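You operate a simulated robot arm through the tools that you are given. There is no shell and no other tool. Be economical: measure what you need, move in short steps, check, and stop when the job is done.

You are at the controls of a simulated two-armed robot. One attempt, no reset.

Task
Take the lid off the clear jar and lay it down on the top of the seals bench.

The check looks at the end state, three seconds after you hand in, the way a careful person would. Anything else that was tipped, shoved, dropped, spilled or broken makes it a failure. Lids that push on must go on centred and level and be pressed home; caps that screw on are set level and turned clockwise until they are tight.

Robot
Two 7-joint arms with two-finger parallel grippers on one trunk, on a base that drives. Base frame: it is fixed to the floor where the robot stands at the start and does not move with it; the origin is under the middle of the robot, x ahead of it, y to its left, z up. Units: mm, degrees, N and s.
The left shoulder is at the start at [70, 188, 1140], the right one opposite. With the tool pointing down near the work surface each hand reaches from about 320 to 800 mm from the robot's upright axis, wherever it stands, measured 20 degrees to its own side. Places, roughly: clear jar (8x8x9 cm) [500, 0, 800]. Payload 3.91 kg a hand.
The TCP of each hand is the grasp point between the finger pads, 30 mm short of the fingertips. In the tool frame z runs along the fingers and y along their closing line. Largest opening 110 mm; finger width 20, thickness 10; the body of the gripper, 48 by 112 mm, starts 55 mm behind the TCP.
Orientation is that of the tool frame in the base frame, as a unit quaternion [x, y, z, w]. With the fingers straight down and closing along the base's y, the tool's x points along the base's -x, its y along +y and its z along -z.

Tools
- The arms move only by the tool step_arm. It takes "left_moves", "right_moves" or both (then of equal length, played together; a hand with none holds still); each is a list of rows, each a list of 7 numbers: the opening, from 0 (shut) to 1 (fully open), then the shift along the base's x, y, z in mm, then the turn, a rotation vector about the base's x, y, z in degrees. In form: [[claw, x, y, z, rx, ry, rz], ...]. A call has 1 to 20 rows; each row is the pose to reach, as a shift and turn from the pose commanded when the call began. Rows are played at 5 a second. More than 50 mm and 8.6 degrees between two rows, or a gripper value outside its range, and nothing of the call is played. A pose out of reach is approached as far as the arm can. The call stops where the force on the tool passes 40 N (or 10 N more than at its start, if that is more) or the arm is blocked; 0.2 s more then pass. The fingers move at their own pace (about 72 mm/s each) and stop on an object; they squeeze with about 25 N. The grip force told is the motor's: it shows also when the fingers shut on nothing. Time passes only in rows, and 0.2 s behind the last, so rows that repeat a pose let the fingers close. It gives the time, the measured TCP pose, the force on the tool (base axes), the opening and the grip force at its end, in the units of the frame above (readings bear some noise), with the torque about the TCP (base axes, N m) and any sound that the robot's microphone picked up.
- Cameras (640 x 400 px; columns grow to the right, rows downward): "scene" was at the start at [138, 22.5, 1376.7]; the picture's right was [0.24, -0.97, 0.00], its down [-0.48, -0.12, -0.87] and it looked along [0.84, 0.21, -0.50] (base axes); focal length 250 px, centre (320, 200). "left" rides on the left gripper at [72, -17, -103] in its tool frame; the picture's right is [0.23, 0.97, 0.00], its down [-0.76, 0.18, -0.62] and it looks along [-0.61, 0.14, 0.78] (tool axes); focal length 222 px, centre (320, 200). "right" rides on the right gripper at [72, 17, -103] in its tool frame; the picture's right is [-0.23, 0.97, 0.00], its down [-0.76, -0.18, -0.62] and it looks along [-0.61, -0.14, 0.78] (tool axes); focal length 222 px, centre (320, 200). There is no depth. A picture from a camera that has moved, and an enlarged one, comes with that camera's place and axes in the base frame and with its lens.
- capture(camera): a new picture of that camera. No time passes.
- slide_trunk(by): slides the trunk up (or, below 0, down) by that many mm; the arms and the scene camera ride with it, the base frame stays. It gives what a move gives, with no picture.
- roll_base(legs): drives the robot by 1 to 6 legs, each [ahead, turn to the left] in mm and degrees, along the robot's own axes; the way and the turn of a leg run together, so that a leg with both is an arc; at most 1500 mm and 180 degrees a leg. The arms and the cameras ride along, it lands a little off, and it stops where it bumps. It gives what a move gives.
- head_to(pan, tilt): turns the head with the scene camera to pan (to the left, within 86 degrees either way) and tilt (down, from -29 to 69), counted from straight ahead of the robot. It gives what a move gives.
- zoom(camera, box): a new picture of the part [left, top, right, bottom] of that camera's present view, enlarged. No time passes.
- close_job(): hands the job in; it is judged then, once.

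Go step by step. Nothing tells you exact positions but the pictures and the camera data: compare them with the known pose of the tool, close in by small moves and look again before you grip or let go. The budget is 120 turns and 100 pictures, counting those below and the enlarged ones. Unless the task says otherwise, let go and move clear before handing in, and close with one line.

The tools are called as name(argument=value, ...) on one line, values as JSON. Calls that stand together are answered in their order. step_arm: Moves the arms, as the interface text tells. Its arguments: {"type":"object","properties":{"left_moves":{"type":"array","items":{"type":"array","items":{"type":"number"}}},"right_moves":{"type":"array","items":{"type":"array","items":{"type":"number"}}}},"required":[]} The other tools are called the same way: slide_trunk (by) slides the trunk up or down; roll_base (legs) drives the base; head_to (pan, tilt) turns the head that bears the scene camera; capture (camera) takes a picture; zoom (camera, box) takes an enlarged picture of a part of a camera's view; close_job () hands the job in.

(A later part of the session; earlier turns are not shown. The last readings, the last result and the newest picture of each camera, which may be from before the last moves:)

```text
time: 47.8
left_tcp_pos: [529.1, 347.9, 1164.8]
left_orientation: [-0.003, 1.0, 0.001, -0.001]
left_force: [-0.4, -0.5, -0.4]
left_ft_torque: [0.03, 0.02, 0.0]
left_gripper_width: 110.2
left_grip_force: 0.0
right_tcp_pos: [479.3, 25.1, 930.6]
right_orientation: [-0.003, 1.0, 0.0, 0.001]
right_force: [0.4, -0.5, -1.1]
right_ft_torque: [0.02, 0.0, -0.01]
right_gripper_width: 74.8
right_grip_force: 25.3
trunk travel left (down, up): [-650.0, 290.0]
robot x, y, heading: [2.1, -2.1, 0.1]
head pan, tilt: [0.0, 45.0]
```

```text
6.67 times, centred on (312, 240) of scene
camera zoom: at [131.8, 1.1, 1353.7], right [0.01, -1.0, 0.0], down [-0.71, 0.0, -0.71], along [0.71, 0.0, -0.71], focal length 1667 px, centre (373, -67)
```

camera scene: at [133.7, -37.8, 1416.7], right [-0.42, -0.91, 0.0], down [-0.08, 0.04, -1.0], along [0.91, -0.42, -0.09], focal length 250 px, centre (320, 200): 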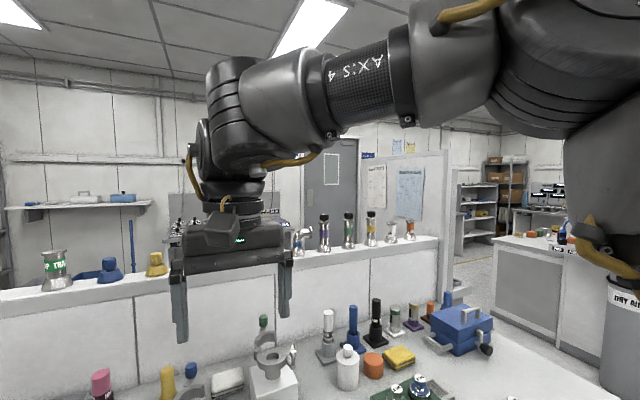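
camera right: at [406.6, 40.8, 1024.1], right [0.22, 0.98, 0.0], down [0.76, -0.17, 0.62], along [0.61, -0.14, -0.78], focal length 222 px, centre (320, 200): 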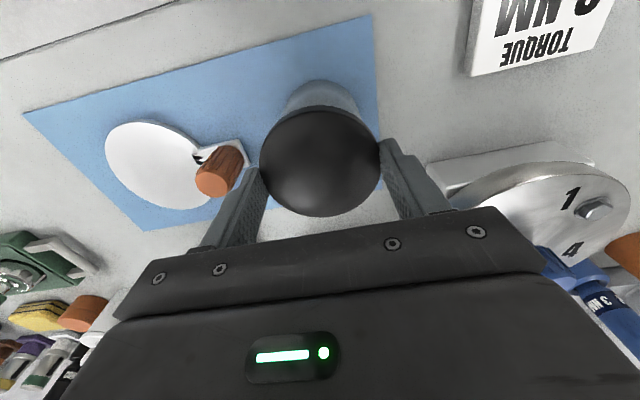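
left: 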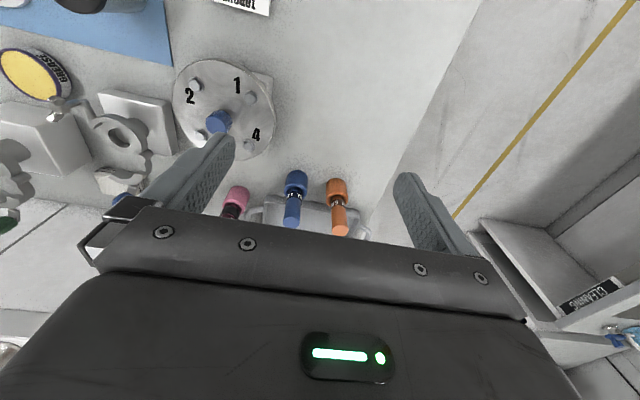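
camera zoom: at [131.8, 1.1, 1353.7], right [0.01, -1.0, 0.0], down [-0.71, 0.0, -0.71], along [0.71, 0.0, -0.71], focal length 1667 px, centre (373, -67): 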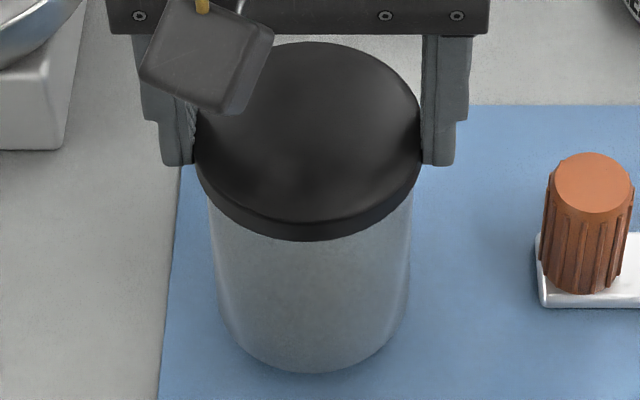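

The jar comes up with the lid, so the lid is fitted tight and the body must be held. I'll set the jar back down and bring the left hand in low from the front-left to hold it.

step_arm(right_moves=[[0.6, 0, 0, -3, 0, 0, 0], [0.6, 0, 0, -6, 0, 0, 0], [0.6, 0, 0, -8, 0, 0, 0], [0.6, 0, 0, -10, 0, 0, 0]])

step_arm(left_moves=[[1, -10, 0, 0, 0, -8, 0], [1, -20, 0, 0, 0, -16, 0], [1, -30, 0, 0, 0, -24, 0], [1, -40, 0, 0, 0, -32, 0], [1, -50, 0, 0, 0, -40, 0], [1, -60, 0, 0, 0, -48, 0], [1, -70, 0, 0, 0, -55, 0], [1, -70, 0, 0, 0, -55, 0]])

```text
time: 48.8
left_tcp_pos: [527.7, 346.3, 1164.5]
left_orientation: [-0.003, 1.0, 0.0, 0.0]
left_force: [-1.4, -0.4, 0.4]
left_ft_torque: [-0.02, -0.02, 0.0]
left_gripper_width: 110.1
left_grip_force: 0.1
right_tcp_pos: [479.2, 24.3, 920.4]
right_orientation: [-0.002, 1.0, 0.001, 0.001]
right_force: [0.9, -0.2, 2.2]
right_ft_torque: [-0.11, -0.04, 0.0]
right_gripper_width: 74.7
right_grip_force: 25.4
trunk travel left (down, up): [-650.0, 290.0]
robot x, y, heading: [-0.1, 2.9, 0.3]
head pan, tilt: [0.0, 45.0]
```

```text
time: 50.6
left_tcp_pos: [465.4, 350.3, 1167.9]
left_orientation: [-0.001, 0.888, -0.001, 0.459]
left_force: [0.0, 0.0, -0.5]
left_ft_torque: [-0.05, 0.01, 0.02]
left_gripper_width: 110.0
left_grip_force: 0.0
left hand out of reach, approached as far as the arm can: row 7, 8
right_tcp_pos: [478.3, 24.3, 921.3]
right_orientation: [-0.003, 1.0, 0.0, 0.0]
right_force: [-2.4, -1.1, 5.9]
right_ft_torque: [-0.29, 0.2, -0.07]
right_gripper_width: 74.8
right_grip_force: 25.1
trunk travel left (down, up): [-650.0, 290.0]
robot x, y, heading: [0.4, -1.5, 0.1]
head pan, tilt: [0.0, 45.0]
```

step_arm(left_moves=[[1, 0, -20, -30, 0, 0, -7], [1, 0, -40, -60, 0, 0, -14], [1, -5, -60, -90, 0, 0, -21], [1, -10, -80, -120, 0, 0, -28], [1, -15, -100, -140, 0, 0, -35], [1, -15, -100, -140, 0, 0, -35]])

capture(camera="scene")

```text
time: 52.0
left_tcp_pos: [452.6, 283.7, 1053.3]
left_orientation: [0.266, 0.847, -0.141, 0.439]
left_force: [0.3, -0.6, 0.1]
left_ft_torque: [0.0, -0.01, 0.0]
left_gripper_width: 110.2
left_grip_force: 0.0
left hand out of reach, approached as far as the arm can: row 1, 2, 3, 4, 5, 6
right_tcp_pos: [477.8, 24.2, 920.4]
right_orientation: [-0.004, 1.0, 0.001, 0.001]
right_force: [0.0, 1.7, 3.4]
right_ft_torque: [0.04, 0.0, -0.01]
right_gripper_width: 74.8
right_grip_force: 25.1
trunk travel left (down, up): [-650.0, 290.0]
robot x, y, heading: [0.1, -0.8, 0.3]
head pan, tilt: [0.0, 45.0]
```

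```text
63 pictures are left
camera scene: at [131.4, 0.1, 1353.8], right [0.01, -1.0, 0.0], down [-0.71, 0.0, -0.71], along [0.71, 0.0, -0.71], focal length 250 px, centre (320, 200)
```

scene: 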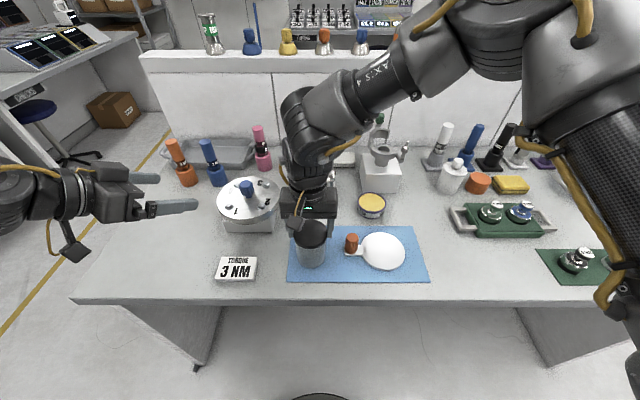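

The left arm is too folded to get there from this distance. I'll release the lid, raise the right hand, and back the base up to give both arms room.

step_arm(right_moves=[[0.8, 0, 0, 0, 0, 0, 0], [1, 0, 0, 0, 0, 0, 0], [1, 0, 0, 0, 0, 0, 0], [1, 0, 0, 30, 0, 0, 0], [1, 0, 0, 70, 0, 0, 0], [1, 0, 0, 110, 0, 0, 0], [1, 0, 0, 150, 0, 0, 0]])

roll_base(legs=[[-180, 0]])

capture(camera="scene")

```text
time: 53.6
left_tcp_pos: [451.6, 285.5, 1053.1]
left_orientation: [0.265, 0.847, -0.141, 0.438]
left_force: [0.5, 0.1, 0.4]
left_ft_torque: [-0.02, 0.0, 0.02]
left_gripper_width: 110.1
left_grip_force: 0.1
right_tcp_pos: [476.0, 25.0, 1071.5]
right_orientation: [-0.003, 1.0, 0.0, 0.001]
right_force: [-0.4, -0.8, 0.0]
right_ft_torque: [-0.03, -0.01, 0.03]
right_gripper_width: 110.0
right_grip_force: 0.0
trunk travel left (down, up): [-650.0, 290.0]
robot x, y, heading: [-3.0, -2.5, 0.1]
head pan, tilt: [0.0, 45.0]
```

```text
time: 55.1
left_tcp_pos: [274.7, 284.2, 1050.7]
left_orientation: [0.264, 0.847, -0.141, 0.439]
left_force: [0.0, 0.4, -0.1]
left_ft_torque: [0.02, 0.0, 0.0]
left_gripper_width: 110.2
left_grip_force: 0.0
right_tcp_pos: [300.5, 24.3, 1069.6]
right_orientation: [-0.003, 1.0, -0.001, 0.001]
right_force: [0.1, 0.7, 0.7]
right_ft_torque: [0.03, -0.05, -0.02]
right_gripper_width: 110.4
right_grip_force: 0.1
trunk travel left (down, up): [-650.0, 290.0]
robot x, y, heading: [-177.3, -2.0, 0.6]
head pan, tilt: [0.0, 45.0]
```

```text
62 pictures are left
camera scene: at [-45.6, 0.3, 1353.7], right [0.01, -1.0, 0.0], down [-0.71, 0.0, -0.71], along [0.71, 0.0, -0.71], focal length 250 px, centre (320, 200)
```

scene: 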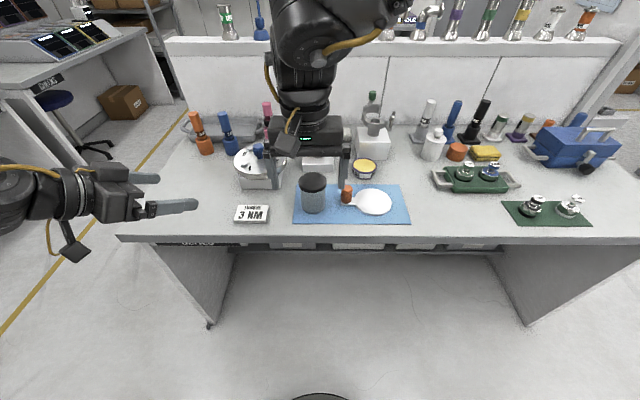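

There's a sign on the bench front near the left corner. I'll read it.

zoom(camera="scene", box=[150, 215, 246, 275])

zoom(camera="scene", box=[250, 150, 410, 250])

```text
6.67 times, centred on (198, 245) of scene
camera zoom: at [-45.6, 0.3, 1353.7], right [0.01, -1.0, 0.0], down [-0.71, 0.0, -0.71], along [0.71, 0.0, -0.71], focal length 1667 px, centre (1133, -100)
```

zoom: 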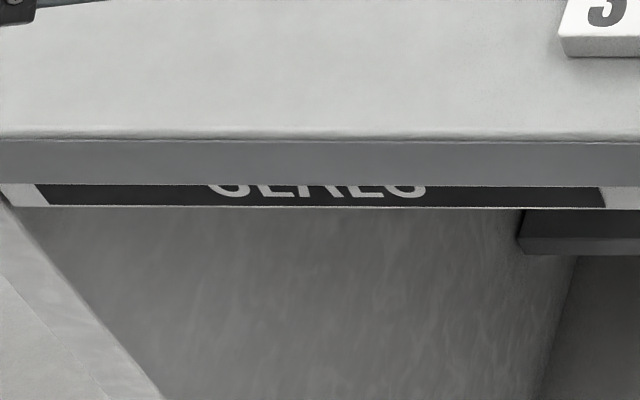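

```text
4.00 times, centred on (330, 200) of scene
camera zoom: at [-45.6, 0.3, 1353.7], right [0.01, -1.0, 0.0], down [-0.71, 0.0, -0.71], along [0.71, 0.0, -0.71], focal length 1000 px, centre (280, 200)
```

zoom: 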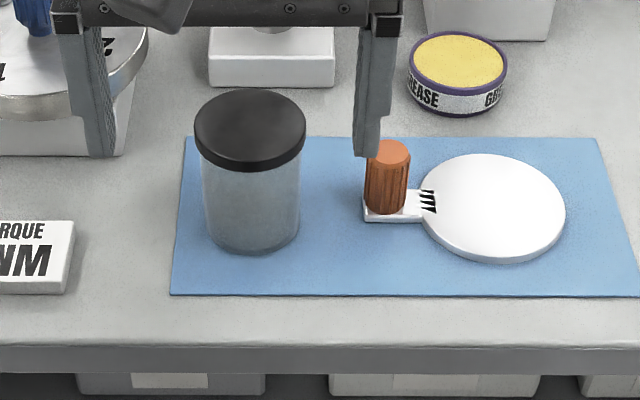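

The tops of the letters are cut off, though it looks like "SEALS". I'll back up a little more and lower the trunk to read it properly.

roll_base(legs=[[-120, 0]])

slide_trunk(by=-250)

head_to(pan=20, tilt=20)

capture(camera="scene")

```text
time: 56.3
left_tcp_pos: [156.6, 282.9, 1052.1]
left_orientation: [0.263, 0.847, -0.14, 0.439]
left_force: [-0.8, -0.2, -1.0]
left_ft_torque: [0.03, 0.01, 0.01]
left_gripper_width: 109.8
left_grip_force: 0.0
right_tcp_pos: [181.3, 23.0, 1069.0]
right_orientation: [-0.003, 1.0, -0.001, 0.001]
right_force: [-0.3, 0.4, 0.6]
right_ft_torque: [-0.01, 0.0, -0.02]
right_gripper_width: 109.9
right_grip_force: 0.1
trunk travel left (down, up): [-650.0, 290.0]
robot x, y, heading: [-299.0, -4.9, 0.4]
head pan, tilt: [0.0, 45.0]
```

```text
time: 58.9
left_tcp_pos: [155.9, 284.1, 802.7]
left_orientation: [0.263, 0.847, -0.14, 0.439]
left_force: [-0.6, -0.4, 0.2]
left_ft_torque: [-0.02, -0.03, 0.0]
left_gripper_width: 109.8
left_grip_force: 0.1
right_tcp_pos: [180.7, 22.4, 820.0]
right_orientation: [-0.004, 1.0, 0.0, 0.0]
right_force: [-0.5, -0.3, -0.1]
right_ft_torque: [-0.03, -0.03, 0.02]
right_gripper_width: 109.9
right_grip_force: 0.0
trunk travel left (down, up): [-400.0, 540.0]
robot x, y, heading: [-296.5, -4.1, 0.5]
head pan, tilt: [0.0, 45.0]
```

```text
time: 59.8
left_tcp_pos: [156.4, 283.1, 802.1]
left_orientation: [0.264, 0.847, -0.141, 0.439]
left_force: [0.4, -0.4, -0.1]
left_ft_torque: [-0.01, 0.0, 0.01]
left_gripper_width: 109.9
left_grip_force: 0.0
right_tcp_pos: [182.0, 22.9, 819.3]
right_orientation: [-0.004, 1.0, 0.0, 0.0]
right_force: [0.1, 0.4, -0.2]
right_ft_torque: [0.02, 0.02, 0.0]
right_gripper_width: 110.0
right_grip_force: 0.1
trunk travel left (down, up): [-400.0, 540.0]
robot x, y, heading: [-297.9, -2.0, 0.4]
head pan, tilt: [20.0, 20.0]
```

```text
59 pictures are left
camera scene: at [-159.5, 31.2, 1142.3], right [0.35, -0.94, 0.0], down [-0.32, -0.12, -0.94], along [0.88, 0.33, -0.34], focal length 250 px, centre (320, 200)
```

scene: 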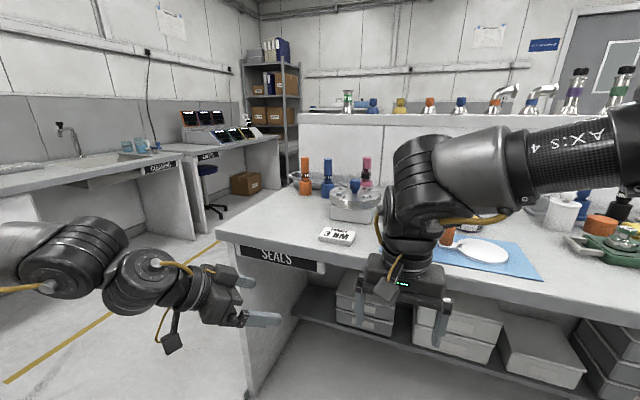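

The sign reads SEALS, so the bench I started at is the right one. I'll raise the trunk, roll forward part of the way, and bring in the left hand to hold the jar.

slide_trunk(by=250)

roll_base(legs=[[150, 0]])

head_to(pan=0, tilt=45)

zoom(camera="scene", box=[220, 125, 460, 275])

```text
time: 62.4
left_tcp_pos: [156.4, 283.7, 1050.5]
left_orientation: [0.264, 0.847, -0.141, 0.439]
left_force: [-0.9, 0.4, -0.5]
left_ft_torque: [0.01, -0.02, -0.04]
left_gripper_width: 109.8
left_grip_force: 0.1
right_tcp_pos: [181.0, 23.5, 1069.0]
right_orientation: [-0.003, 1.0, 0.0, -0.001]
right_force: [-0.2, 0.3, -0.2]
right_ft_torque: [0.0, 0.0, 0.0]
right_gripper_width: 110.1
right_grip_force: 0.1
trunk travel left (down, up): [-650.0, 290.0]
robot x, y, heading: [-294.3, -1.3, 0.3]
head pan, tilt: [20.0, 20.0]
```

```text
time: 63.7
left_tcp_pos: [305.0, 286.4, 1052.9]
left_orientation: [0.262, 0.847, -0.139, 0.44]
left_force: [0.0, -0.3, -0.1]
left_ft_torque: [-0.02, -0.01, -0.02]
left_gripper_width: 110.1
left_grip_force: 0.0
right_tcp_pos: [329.9, 24.4, 1070.5]
right_orientation: [-0.005, 1.0, 0.0, 0.0]
right_force: [0.1, 0.5, 0.7]
right_ft_torque: [0.02, 0.0, -0.07]
right_gripper_width: 110.0
right_grip_force: 0.0
trunk travel left (down, up): [-650.0, 290.0]
robot x, y, heading: [-145.9, -2.4, 0.9]
head pan, tilt: [20.0, 20.0]
```

```text
time: 64.6
left_tcp_pos: [304.5, 285.5, 1052.1]
left_orientation: [0.264, 0.848, -0.14, 0.439]
left_force: [-0.4, -0.4, -0.5]
left_ft_torque: [-0.03, -0.01, -0.02]
left_gripper_width: 110.4
left_grip_force: 0.0
right_tcp_pos: [330.6, 24.4, 1069.3]
right_orientation: [-0.005, 1.0, 0.001, 0.001]
right_force: [0.4, -0.3, 0.4]
right_ft_torque: [-0.01, 0.0, -0.01]
right_gripper_width: 110.2
right_grip_force: 0.0
trunk travel left (down, up): [-650.0, 290.0]
robot x, y, heading: [-145.7, 0.2, 0.6]
head pan, tilt: [0.0, 45.0]
```

```text
2.67 times, centred on (340, 200) of scene
camera zoom: at [-16.5, 1.1, 1353.8], right [0.01, -1.0, 0.0], down [-0.71, -0.01, -0.71], along [0.71, 0.01, -0.71], focal length 667 px, centre (267, 200)
```

zoom: 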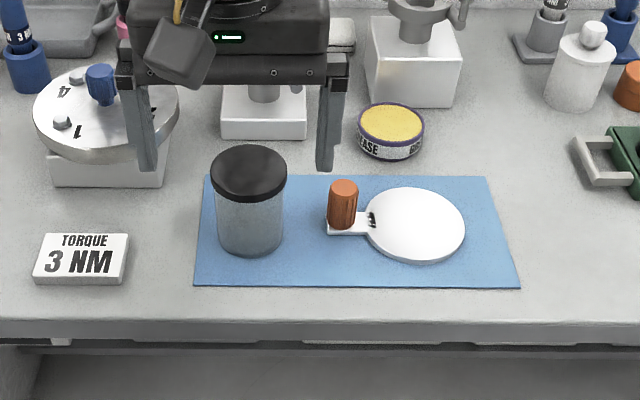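

The jar is still near [479, 25]. I'm moving the right hand over the lid but high, and the left hand to a staging point in front-left of the jar.

step_arm(right_moves=[[1, 40, 0, 0, 0, 0, 0], [1, 80, 0, 0, 0, 0, 0], [1, 120, 0, 0, 0, 0, 0], [1, 149, 1, 0, 0, 0, 0], [1, 149, 1, 0, 0, 0, 0]])

step_arm(left_moves=[[1, 15, -33, -25, 0, 0, 0], [1, 30, -66, -50, 0, 0, 0], [1, 45, -99, -75, 0, 0, 0], [1, 60, -132, -100, 0, 0, 0], [1, 75, -166, -125, 0, 0, 0], [1, 82, -200, -140, 0, 0, 0], [1, 82, -200, -140, 0, 0, 0]])

capture(camera="scene")

capture(camera="left")

```text
time: 65.8
left_tcp_pos: [304.8, 285.2, 1051.9]
left_orientation: [0.264, 0.847, -0.14, 0.439]
left_force: [-0.3, 0.9, 0.7]
left_ft_torque: [-0.01, -0.02, -0.02]
left_gripper_width: 110.2
left_grip_force: 0.0
right_tcp_pos: [446.8, 28.4, 1067.8]
right_orientation: [-0.005, 1.0, 0.002, 0.001]
right_force: [-0.7, 1.2, 0.2]
right_ft_torque: [0.03, -0.01, 0.01]
right_gripper_width: 109.9
right_grip_force: 0.0
right hand out of reach, approached as far as the arm can: row 3, 4, 5
trunk travel left (down, up): [-650.0, 290.0]
robot x, y, heading: [-149.4, 4.1, 0.6]
head pan, tilt: [0.0, 45.0]
```

```text
time: 67.4
left_tcp_pos: [386.7, 86.0, 910.3]
left_orientation: [0.262, 0.848, -0.139, 0.439]
left_force: [-0.2, -0.1, -0.1]
left_ft_torque: [-0.01, -0.01, 0.02]
left_gripper_width: 110.0
left_grip_force: 0.1
right_tcp_pos: [446.3, 29.6, 1068.7]
right_orientation: [-0.005, 1.0, 0.0, 0.002]
right_force: [-0.7, -0.7, 0.0]
right_ft_torque: [-0.02, -0.03, 0.01]
right_gripper_width: 109.8
right_grip_force: 0.1
trunk travel left (down, up): [-650.0, 290.0]
robot x, y, heading: [-145.5, 0.2, 0.6]
head pan, tilt: [0.0, 45.0]
```

```text
57 pictures are left
camera scene: at [-16.6, 1.8, 1353.8], right [0.01, -1.0, 0.0], down [-0.71, -0.01, -0.71], along [0.71, 0.01, -0.71], focal length 250 px, centre (320, 200)
```

scene: 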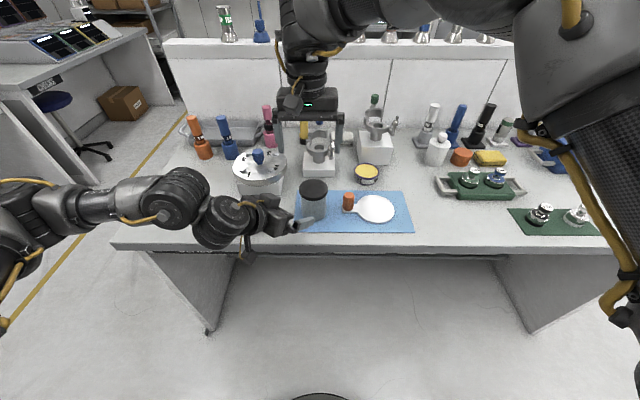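

```text
56 pictures are left
camera left: at [274.3, 144.3, 912.6], right [0.45, 0.87, -0.19], down [0.04, 0.19, 0.98], along [0.89, -0.44, 0.05], focal length 222 px, centre (320, 200)
```

left: 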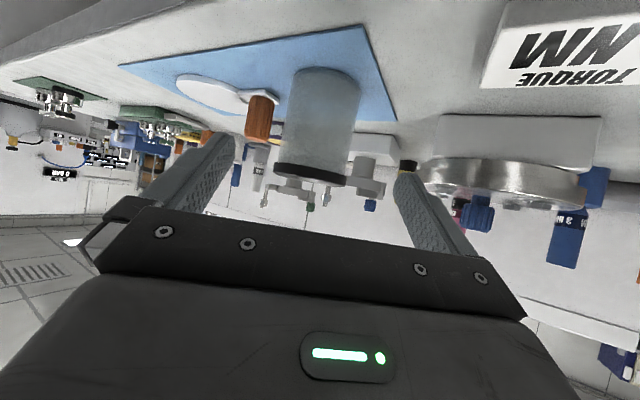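

The left hand reached staging with the jar between its open fingers. I'll move in along the finger axis and check partway.

step_arm(left_moves=[[1, 16, -10, -14, 0, 0, 0], [1, 32, -21, -28, 0, 0, 0], [1, 48, -32, -42, 0, 0, 0], [1, 57, -38, -50, 0, 0, 0], [1, 57, -38, -50, 0, 0, 0]])

zoom(camera="scene", box=[230, 160, 390, 260])

capture(camera="left")

capture(camera="right")

```text
time: 68.6
left_tcp_pos: [443.7, 47.2, 862.7]
left_orientation: [0.263, 0.848, -0.139, 0.439]
left_force: [-0.6, -0.9, -0.3]
left_ft_torque: [-0.02, 0.0, -0.04]
left_gripper_width: 109.8
left_grip_force: 0.0
right_tcp_pos: [446.5, 28.5, 1067.8]
right_orientation: [-0.004, 1.0, 0.002, 0.001]
right_force: [-0.1, -0.5, -0.1]
right_ft_torque: [-0.03, 0.01, -0.02]
right_gripper_width: 110.0
right_grip_force: 0.1
trunk travel left (down, up): [-650.0, 290.0]
robot x, y, heading: [-150.8, -3.4, 0.9]
head pan, tilt: [0.0, 45.0]
```

```text
4.00 times, centred on (310, 210) of scene
camera zoom: at [-16.1, 1.0, 1353.7], right [0.01, -1.0, 0.0], down [-0.71, -0.01, -0.71], along [0.71, 0.01, -0.71], focal length 1000 px, centre (360, 160)
```

zoom: 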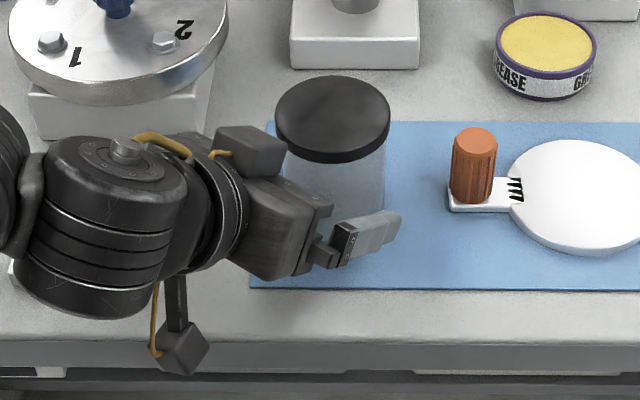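

```text
54 pictures are left
camera left: at [331.5, 105.1, 864.3], right [0.45, 0.87, -0.19], down [0.05, 0.19, 0.98], along [0.89, -0.45, 0.05], focal length 222 px, centre (320, 200)
```

left: 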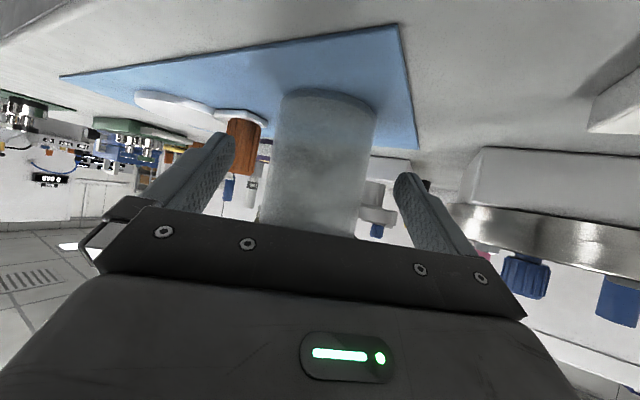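

```text
53 pictures are left
camera right: at [373.9, 43.7, 1171.4], right [0.22, 0.98, 0.0], down [0.76, -0.17, 0.62], along [0.61, -0.13, -0.78], focal length 222 px, centre (320, 200)
```

right: 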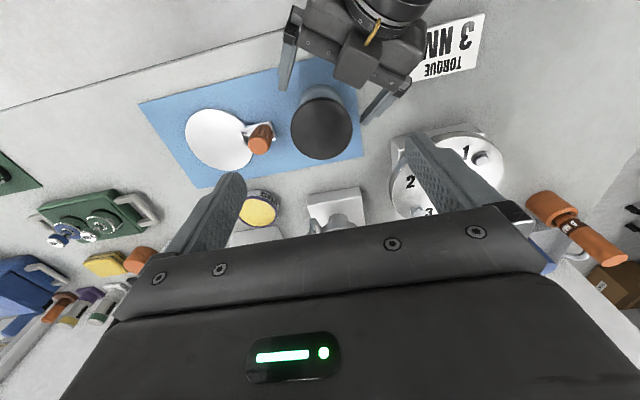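

A box on the upper side of the left gripper comes close to the lid. I'll check that clearance before going further.

zoom(camera="scene", box=[265, 175, 345, 225])

zoom(camera="right", box=[260, 0, 420, 100])

```text
8.00 times, centred on (305, 200) of scene
camera zoom: at [-16.1, 1.0, 1353.7], right [0.01, -1.0, 0.0], down [-0.71, -0.01, -0.71], along [0.71, 0.01, -0.71], focal length 2001 px, centre (440, 200)
```

zoom: 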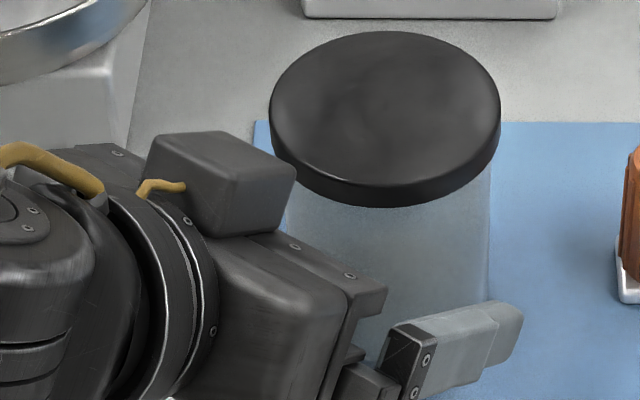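

```text
4.00 times, centred on (340, 50) of right
camera zoom: at [373.9, 43.7, 1171.4], right [0.22, 0.98, 0.0], down [0.76, -0.17, 0.62], along [0.61, -0.13, -0.78], focal length 888 px, centre (240, 800)
```

zoom: 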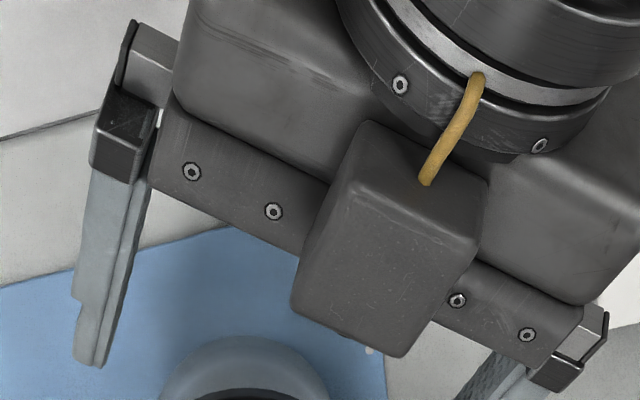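

The box would graze the lid at this pitch. I'll flatten the approach by 7°, keep the TCP a little short of the jar axis, and go in at z = 848.

step_arm(left_moves=[[1, 0, 0, -3, -4, -5.7, 0], [1, 6, -4, -7, -4, -5.7, 0], [1, 12, -7, -11, -4, -5.7, 0], [1, 18, -11, -15, -4, -5.7, 0], [1, 18, -11, -15, -4, -5.7, 0]])

zoom(camera="scene", box=[265, 175, 345, 225])

zoom(camera="right", box=[260, 50, 420, 150])

capture(camera="left")

```text
time: 69.8
left_tcp_pos: [463.1, 37.0, 847.4]
left_orientation: [0.255, 0.819, -0.156, 0.49]
left_force: [0.4, 0.3, 0.4]
left_ft_torque: [0.0, 0.02, 0.0]
left_gripper_width: 110.0
left_grip_force: 0.0
right_tcp_pos: [446.5, 29.5, 1068.8]
right_orientation: [-0.004, 1.0, 0.002, 0.002]
right_force: [-0.5, 1.2, 0.1]
right_ft_torque: [-0.02, 0.01, -0.04]
right_gripper_width: 110.3
right_grip_force: 0.0
trunk travel left (down, up): [-650.0, 290.0]
robot x, y, heading: [-145.9, 3.1, 0.8]
head pan, tilt: [0.0, 45.0]
```

```text
8.00 times, centred on (305, 200) of scene
camera zoom: at [-15.9, 0.8, 1353.7], right [0.01, -1.0, 0.0], down [-0.71, -0.01, -0.71], along [0.71, 0.01, -0.71], focal length 2001 px, centre (440, 200)
```

zoom: 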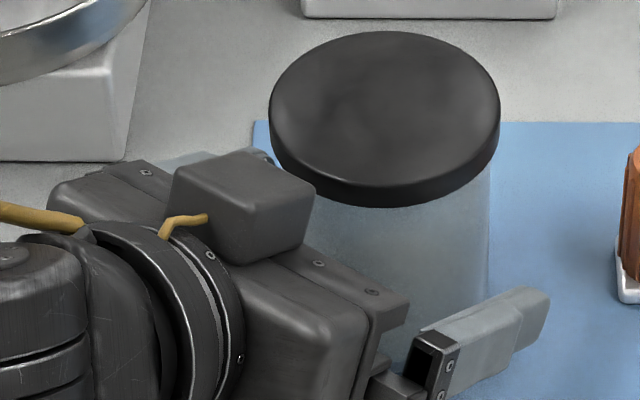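

```text
4.00 times, centred on (340, 100) of right
camera zoom: at [374.1, 43.6, 1171.3], right [0.22, 0.98, 0.0], down [0.76, -0.17, 0.62], along [0.61, -0.13, -0.78], focal length 888 px, centre (240, 600)
```

zoom: 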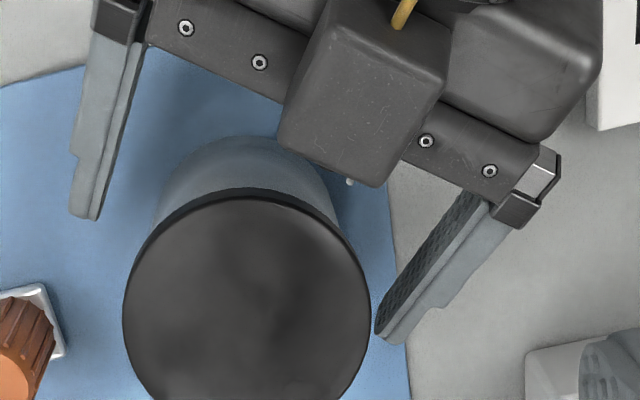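

```text
48 pictures are left
camera left: at [350.0, 95.2, 833.9], right [0.47, 0.86, -0.21], down [-0.05, 0.26, 0.96], along [0.88, -0.44, 0.17], focal length 222 px, centre (320, 200)
```

left: 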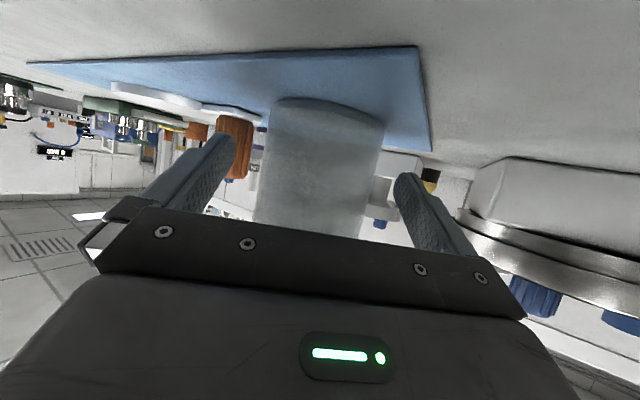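

The fingers straddle the body and clear the lid. I'll advance 4 mm and close the left hand on the jar.

step_arm(left_moves=[[1, 3, -2, 0, 0, 0, 0], [1, 3, -2, 0, 0, 0, 0], [0.85, 3, -2, 0, 0, 0, 0], [0.75, 3, -2, 0, 0, 0, 0], [0.68, 3, -2, 0, 0, 0, 0], [0.55, 3, -2, 0, 0, 0, 0], [0.55, 3, -2, 0, 0, 0, 0], [0.55, 3, -2, 0, 0, 0, 0]])

zoom(camera="scene", box=[265, 175, 345, 225])

zoom(camera="right", box=[260, 50, 420, 150])

```text
time: 71.6
left_tcp_pos: [465.4, 34.5, 846.8]
left_orientation: [0.254, 0.819, -0.156, 0.49]
left_force: [-0.3, 0.4, 0.5]
left_ft_torque: [0.02, 0.0, -0.02]
left_gripper_width: 70.9
left_grip_force: 25.4
right_tcp_pos: [446.8, 28.7, 1067.8]
right_orientation: [-0.004, 1.0, 0.002, 0.001]
right_force: [0.1, -0.4, -0.2]
right_ft_torque: [-0.02, -0.03, 0.0]
right_gripper_width: 109.9
right_grip_force: 0.2
trunk travel left (down, up): [-650.0, 290.0]
robot x, y, heading: [-147.8, 0.8, 0.4]
head pan, tilt: [0.0, 45.0]
```

```text
8.00 times, centred on (305, 200) of scene
camera zoom: at [-15.9, 0.9, 1353.7], right [0.01, -1.0, 0.0], down [-0.71, -0.01, -0.71], along [0.71, 0.01, -0.71], focal length 2001 px, centre (440, 200)
```

zoom: 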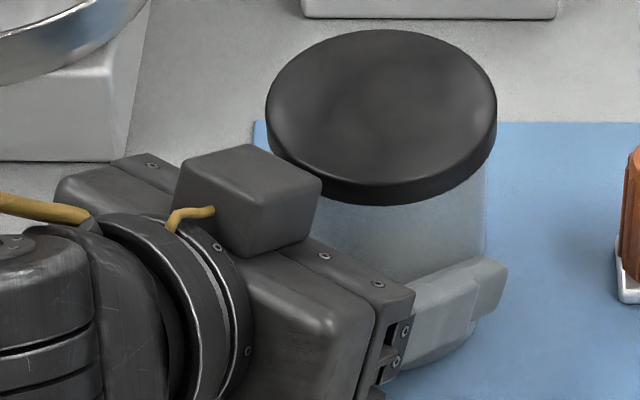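

```text
4.00 times, centred on (340, 100) of right
camera zoom: at [374.1, 43.7, 1171.4], right [0.22, 0.98, 0.0], down [0.76, -0.17, 0.62], along [0.61, -0.13, -0.78], focal length 888 px, centre (240, 600)
```

zoom: 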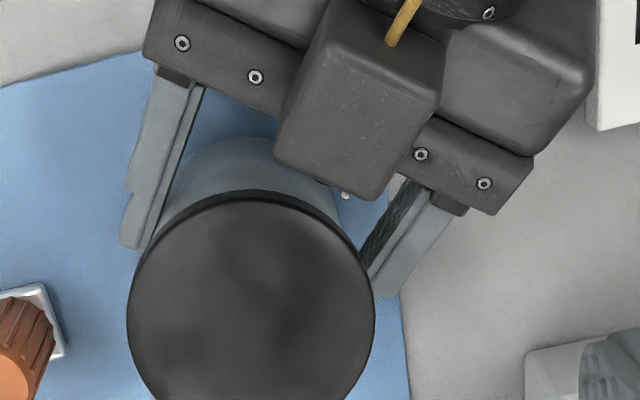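

The left hand holds the body, 71 mm wide. Now I'll bring the right hand back down over the lid in stages.

step_arm(right_moves=[[1, 0, 0, -30, 0, 0, 0], [1, 0, 0, -60, 0, 0, 0], [1, 0, 0, -90, 0, 0, 0], [1, 0, 0, -110, 0, 0, 0], [1, 0, 0, -110, 0, 0, 0], [1, 0, 0, -110, 0, 0, 0]])

capture(camera="right")

```text
time: 73.0
left_tcp_pos: [465.8, 34.8, 847.3]
left_orientation: [0.254, 0.819, -0.156, 0.49]
left_force: [1.1, 0.2, 1.5]
left_ft_torque: [0.06, -0.05, -0.05]
left_gripper_width: 71.2
left_grip_force: 25.1
right_tcp_pos: [446.9, 27.4, 956.3]
right_orientation: [-0.005, 1.0, 0.0, 0.001]
right_force: [-0.4, -0.6, 0.3]
right_ft_torque: [0.03, 0.0, 0.01]
right_gripper_width: 110.2
right_grip_force: 0.0
trunk travel left (down, up): [-650.0, 290.0]
robot x, y, heading: [-148.3, 0.5, 0.6]
head pan, tilt: [0.0, 45.0]
```

```text
45 pictures are left
camera right: at [374.0, 42.2, 1059.2], right [0.22, 0.98, 0.0], down [0.76, -0.17, 0.62], along [0.61, -0.14, -0.78], focal length 222 px, centre (320, 200)
```

right: 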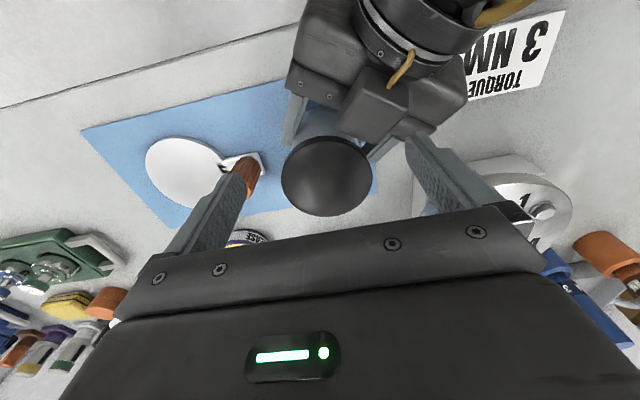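

step_arm(right_moves=[[1, 16, -1, 0, 0, 0, 0], [1, 32, -2, 0, 0, 0, 0], [1, 32, -2, 0, 0, 0, 0]])

capture(camera="right")

zoom(camera="scene", box=[250, 150, 378, 230])

```text
time: 73.8
left_tcp_pos: [465.1, 35.7, 848.3]
left_orientation: [0.255, 0.819, -0.156, 0.49]
left_force: [0.9, -0.1, 1.5]
left_ft_torque: [0.05, -0.13, -0.02]
left_gripper_width: 71.1
left_grip_force: 24.8
right_tcp_pos: [453.5, 26.9, 956.7]
right_orientation: [-0.004, 1.0, 0.0, 0.002]
right_force: [-0.1, 0.3, 0.0]
right_ft_torque: [0.01, -0.03, -0.07]
right_gripper_width: 109.8
right_grip_force: 0.0
right hand out of reach, approached as far as the arm can: row 1, 2, 3
trunk travel left (down, up): [-650.0, 290.0]
robot x, y, heading: [-151.0, -1.0, 0.7]
head pan, tilt: [0.0, 45.0]
```

```text
44 pictures are left
camera right: at [380.3, 43.0, 1059.9], right [0.22, 0.98, 0.0], down [0.76, -0.17, 0.62], along [0.61, -0.13, -0.78], focal length 222 px, centre (320, 200)
```

right: 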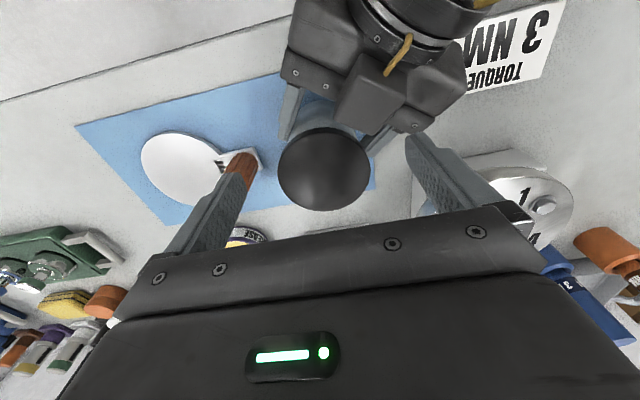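

```text
5.00 times, centred on (314, 190) of scene
camera zoom: at [-16.0, 0.9, 1353.7], right [0.01, -1.0, 0.0], down [-0.71, -0.01, -0.71], along [0.71, 0.01, -0.71], focal length 1250 px, centre (350, 250)
```

zoom: 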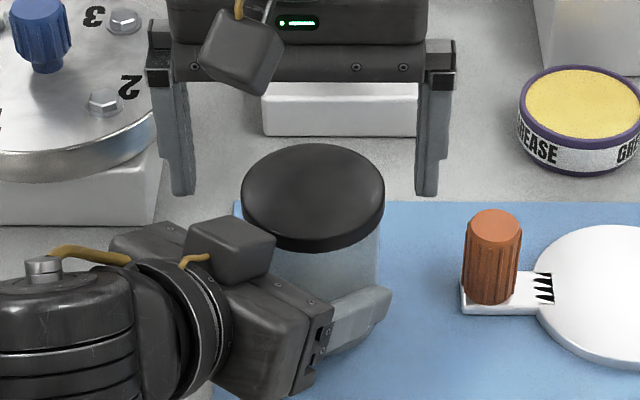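

The right hand stops about 25 mm short in x. I'll try a small hand yaw to see if that frees the reach.

step_arm(right_moves=[[1, 0, 0, 0, 0, 0, -8], [1, 5, 0, 0, 0, 0, -16], [1, 15, -1, 0, 0, 0, -24], [1, 26, -1, 0, 0, 0, -30], [1, 26, -1, 0, 0, 0, -30]])

```text
time: 75.0
left_tcp_pos: [464.4, 36.2, 847.0]
left_orientation: [0.254, 0.819, -0.156, 0.49]
left_force: [0.5, 0.4, 1.8]
left_ft_torque: [0.08, -0.11, 0.0]
left_gripper_width: 70.8
left_grip_force: 25.4
right_tcp_pos: [479.5, 26.9, 957.4]
right_orientation: [0.255, 0.967, 0.0, 0.002]
right_force: [-0.1, -0.1, -0.1]
right_ft_torque: [0.01, -0.03, 0.02]
right_gripper_width: 110.0
right_grip_force: 0.1
trunk travel left (down, up): [-650.0, 290.0]
robot x, y, heading: [-146.5, 0.8, 0.7]
head pan, tilt: [0.0, 45.0]
```

That worked: the hand is now over the lid, yawed 30°. A quick check, then I'll lower.

capture(camera="right")

zoom(camera="scene", box=[250, 150, 378, 230])

```text
42 pictures are left
camera right: at [425.0, 77.0, 1060.3], right [0.68, 0.74, 0.0], down [0.57, -0.53, 0.62], along [0.46, -0.42, -0.78], focal length 222 px, centre (320, 200)
```

right: 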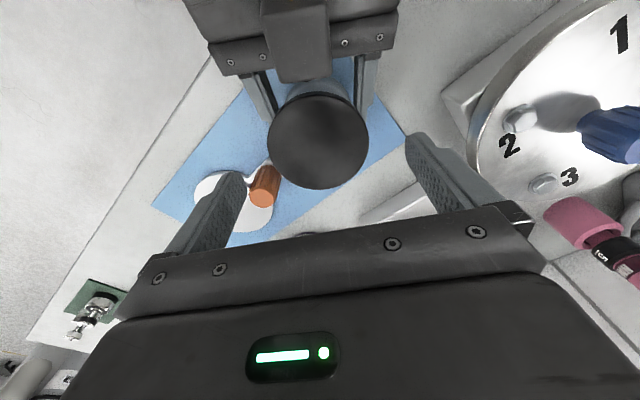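

```text
5.00 times, centred on (314, 190) of scene
camera zoom: at [-16.1, 0.8, 1353.7], right [0.01, -1.0, 0.0], down [-0.71, -0.01, -0.71], along [0.71, 0.01, -0.71], focal length 1250 px, centre (350, 250)
```

zoom: 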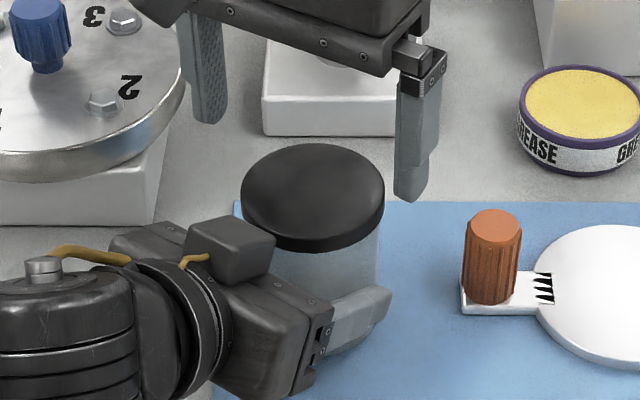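

Centred at [480, 27]. Lowering to rim height and gripping the lid.

step_arm(right_moves=[[1, 0, 0, -14, 0, 0, 0], [1, 0, 0, -26, 0, 0, 0], [1, 0, 0, -36, 0, 0, 0], [0.85, 0, 0, -36, 0, 0, 0], [0.75, 0, 0, -36, 0, 0, 0], [0.58, 0, 0, -36, 0, 0, 0], [0.58, 0, 0, -36, 0, 0, 0], [0.58, 0, 0, -36, 0, 0, 0]])

zoom(camera="scene", box=[250, 160, 378, 240])

```text
time: 76.8
left_tcp_pos: [465.2, 37.0, 847.9]
left_orientation: [0.254, 0.819, -0.156, 0.49]
left_force: [4.1, 8.7, 1.7]
left_ft_torque: [-0.38, 0.17, 0.2]
left_gripper_width: 70.7
left_grip_force: 24.9
right_tcp_pos: [480.8, 27.1, 923.7]
right_orientation: [0.254, 0.967, 0.0, 0.0]
right_force: [-4.9, -9.3, -0.1]
right_ft_torque: [-0.28, 0.15, 0.0]
right_gripper_width: 75.6
right_grip_force: 24.7
trunk travel left (down, up): [-650.0, 290.0]
robot x, y, heading: [-146.7, 3.2, 0.5]
head pan, tilt: [0.0, 45.0]
```

```text
5.00 times, centred on (314, 200) of scene
camera zoom: at [-16.2, 0.8, 1353.7], right [0.01, -1.0, 0.0], down [-0.71, -0.01, -0.71], along [0.71, 0.01, -0.71], focal length 1250 px, centre (350, 200)
```

zoom: 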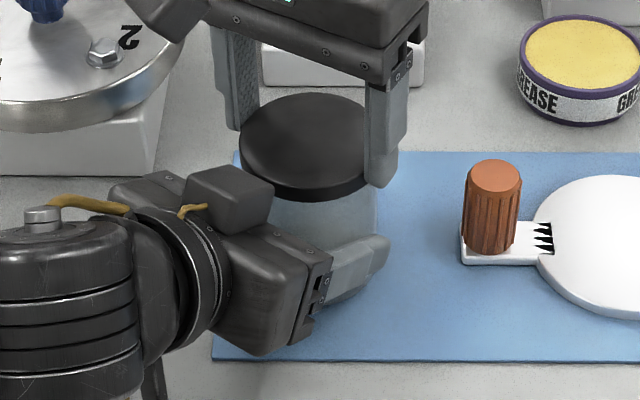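

Both are gripped, with a little sideways strain between the hands. I'll relax that slightly and then pull straight up.

step_arm(right_moves=[[0.58, -0.5, -1, 0, 0, 0, 0], [0.58, -0.5, -1, 1.5, 0, 0, 0], [0.58, -0.5, -1, 3, 0, 0, 0]])

zoom(camera="scene", box=[250, 160, 378, 240])

```text
time: 77.6
left_tcp_pos: [465.5, 35.4, 848.4]
left_orientation: [0.253, 0.819, -0.156, 0.491]
left_force: [-1.1, 12.2, 8.8]
left_ft_torque: [-0.59, -0.08, 0.12]
left_gripper_width: 71.1
left_grip_force: 25.2
right_tcp_pos: [479.4, 26.6, 924.6]
right_orientation: [0.254, 0.967, -0.001, 0.0]
right_force: [0.4, -11.7, -10.7]
right_ft_torque: [-0.5, -0.14, -0.01]
right_gripper_width: 75.3
right_grip_force: 24.8
trunk travel left (down, up): [-650.0, 290.0]
robot x, y, heading: [-151.2, -0.4, 0.6]
head pan, tilt: [0.0, 45.0]
```

```text
5.00 times, centred on (314, 200) of scene
camera zoom: at [-15.8, 1.0, 1353.7], right [0.01, -1.0, 0.0], down [-0.71, -0.01, -0.71], along [0.71, 0.01, -0.71], focal length 1250 px, centre (350, 200)
```

zoom: 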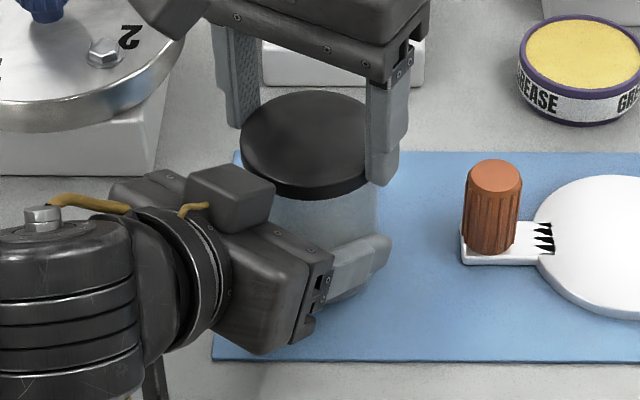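

The lid resists at 11 N. I'll keep pulling gradually and ease the sideways load.

step_arm(right_moves=[[0.58, 0, -1.5, 0, 0, 0, 0], [0.58, 0, -1.5, 1.5, 0, 0, 0], [0.58, 0, -1.5, 3, 0, 0, 0]])

zoom(camera="scene", box=[250, 160, 378, 240])

```text
time: 78.4
left_tcp_pos: [464.1, 34.2, 848.5]
left_orientation: [0.253, 0.818, -0.157, 0.492]
left_force: [-2.9, 7.5, 21.4]
left_ft_torque: [-0.67, 0.0, 0.02]
left_gripper_width: 71.1
left_grip_force: 24.7
right_tcp_pos: [479.3, 26.7, 927.4]
right_orientation: [0.254, 0.967, -0.001, -0.001]
right_force: [2.4, -6.5, -22.6]
right_ft_torque: [-0.08, -0.46, 0.08]
right_gripper_width: 75.5
right_grip_force: 24.7
trunk travel left (down, up): [-650.0, 290.0]
robot x, y, heading: [-147.3, -0.1, 0.6]
head pan, tilt: [0.0, 45.0]
```

```text
5.00 times, centred on (314, 200) of scene
camera zoom: at [-15.7, 0.9, 1353.7], right [0.01, -1.0, 0.0], down [-0.71, -0.01, -0.71], along [0.71, 0.01, -0.71], focal length 1250 px, centre (350, 200)
```

zoom: 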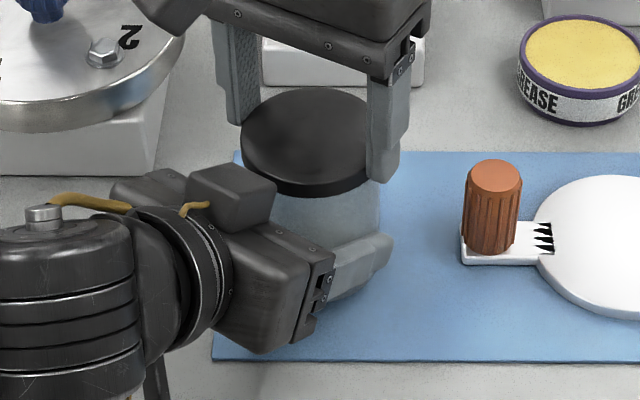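

Now 23 N and not off yet. I'll pull a little harder while twisting a few degrees to break the seal.

step_arm(right_moves=[[0.58, 0, 0, 0, 0, 0, -3], [0.58, 0, 0, 0.5, 0, 0, -6], [0.58, 0, 0, 1, 0, 0, 0], [0.58, 0, 0, 1.5, 0, 0, 0]])

zoom(camera="scene", box=[250, 160, 378, 240])

```text
time: 79.4
left_tcp_pos: [465.6, 35.5, 847.2]
left_orientation: [0.254, 0.82, -0.156, 0.489]
left_force: [8.9, -0.9, 14.9]
left_ft_torque: [-0.32, -0.03, 0.06]
left_gripper_width: 70.6
left_grip_force: 24.4
right_tcp_pos: [479.6, 25.6, 928.7]
right_orientation: [0.253, 0.967, 0.0, -0.001]
right_force: [-8.5, 0.8, -16.4]
right_ft_torque: [0.21, 0.52, 0.02]
right_gripper_width: 75.3
right_grip_force: 25.1
trunk travel left (down, up): [-650.0, 290.0]
robot x, y, heading: [-148.2, -4.0, 0.7]
head pan, tilt: [0.0, 45.0]
```

```text
5.00 times, centred on (314, 200) of scene
camera zoom: at [-15.7, 0.9, 1353.7], right [0.01, -1.0, 0.0], down [-0.71, -0.01, -0.71], along [0.71, 0.01, -0.71], focal length 1250 px, centre (350, 200)
```

zoom: 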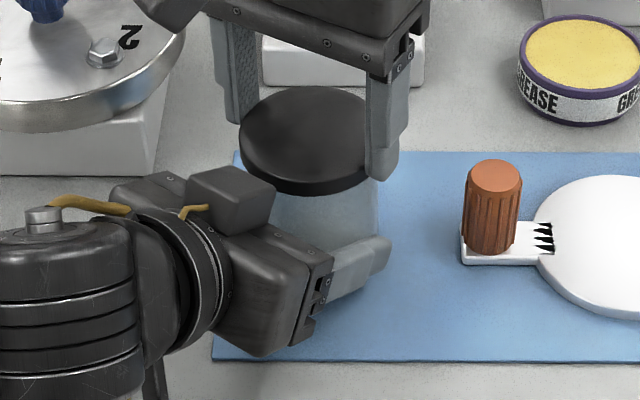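

The force dropped and the lid has risen about 5 mm. Continuing up.

step_arm(right_moves=[[0.58, 0.5, 0, 1.5, 0, 0, 0], [0.58, 0.5, 0, 3, 0, 0, 0], [0.58, 0.5, 0, 4.5, 0, 0, 0]])

zoom(camera="scene", box=[282, 170, 346, 210])

capture(camera="left")

```text
time: 80.2
left_tcp_pos: [465.3, 35.7, 849.5]
left_orientation: [0.254, 0.819, -0.157, 0.491]
left_force: [4.4, 1.2, 19.9]
left_ft_torque: [-0.57, -0.16, 0.08]
left_gripper_width: 70.9
left_grip_force: 25.0
right_tcp_pos: [479.1, 24.8, 934.6]
right_orientation: [0.254, 0.967, 0.0, 0.001]
right_force: [-4.5, -1.2, -21.6]
right_ft_torque: [0.17, 0.31, 0.07]
right_gripper_width: 74.9
right_grip_force: 25.4
trunk travel left (down, up): [-650.0, 290.0]
robot x, y, heading: [-149.4, -3.3, 0.5]
head pan, tilt: [0.0, 45.0]
```

```text
10.00 times, centred on (314, 190) of scene
camera zoom: at [-15.8, 0.9, 1353.7], right [0.01, -1.0, 0.0], down [-0.71, -0.01, -0.71], along [0.71, 0.01, -0.71], focal length 2501 px, centre (380, 300)
```

zoom: 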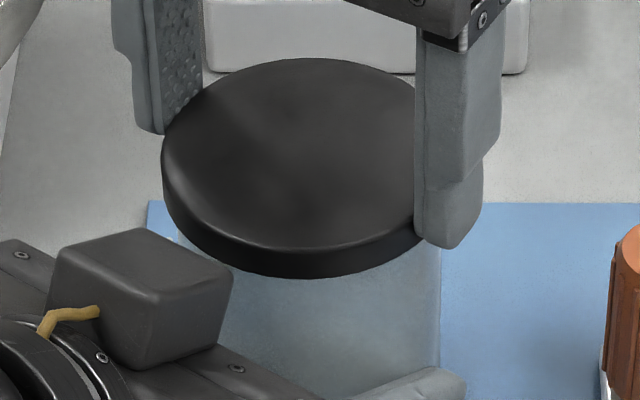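

```text
35 pictures are left
camera left: at [353.1, 93.2, 834.6], right [0.47, 0.86, -0.21], down [-0.05, 0.26, 0.96], along [0.88, -0.44, 0.17], focal length 222 px, centre (320, 200)
```

left: 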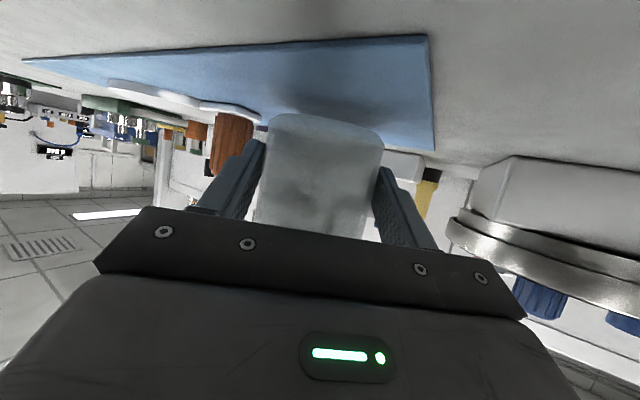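

The jar is sliding up through the left fingers while the lid stays on, so it's probably threaded. I'll set the jar back down and try twisting counter-clockwise.

step_arm(right_moves=[[0.58, 0, 0, -3, 0, 0, 0], [0.58, 0, 0, -6, 0, 0, 0], [0.58, 0, 0, -9, 0, 0, 0], [0.58, 0, 0, -11, 0, 0, 0]])

capture(camera="left")

```text
time: 81.2
left_tcp_pos: [465.3, 36.3, 843.2]
left_orientation: [0.254, 0.822, -0.153, 0.486]
left_force: [5.9, 5.7, -19.8]
left_ft_torque: [-0.29, 0.67, 0.14]
left_gripper_width: 70.5
left_grip_force: 24.9
right_tcp_pos: [481.8, 24.5, 925.2]
right_orientation: [0.256, 0.967, 0.001, 0.004]
right_force: [-5.7, -5.1, 18.2]
right_ft_torque: [-0.03, 0.23, 0.04]
right_gripper_width: 75.4
right_grip_force: 24.1
trunk travel left (down, up): [-650.0, 290.0]
robot x, y, heading: [-148.2, 0.8, 0.7]
head pan, tilt: [0.0, 45.0]
```

```text
34 pictures are left
camera left: at [352.0, 94.7, 831.0], right [0.46, 0.86, -0.2], down [-0.05, 0.25, 0.97], along [0.89, -0.44, 0.16], focal length 222 px, centre (320, 200)
```

left: 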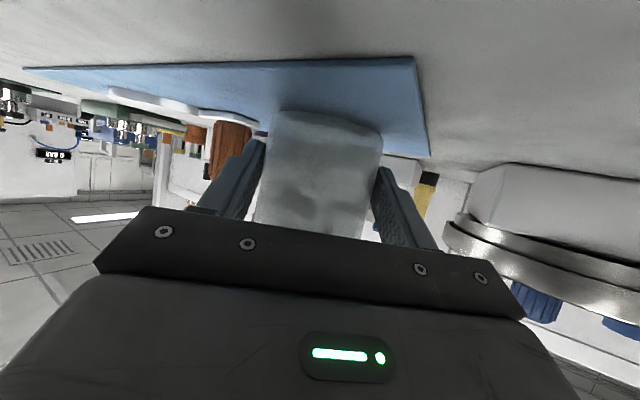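

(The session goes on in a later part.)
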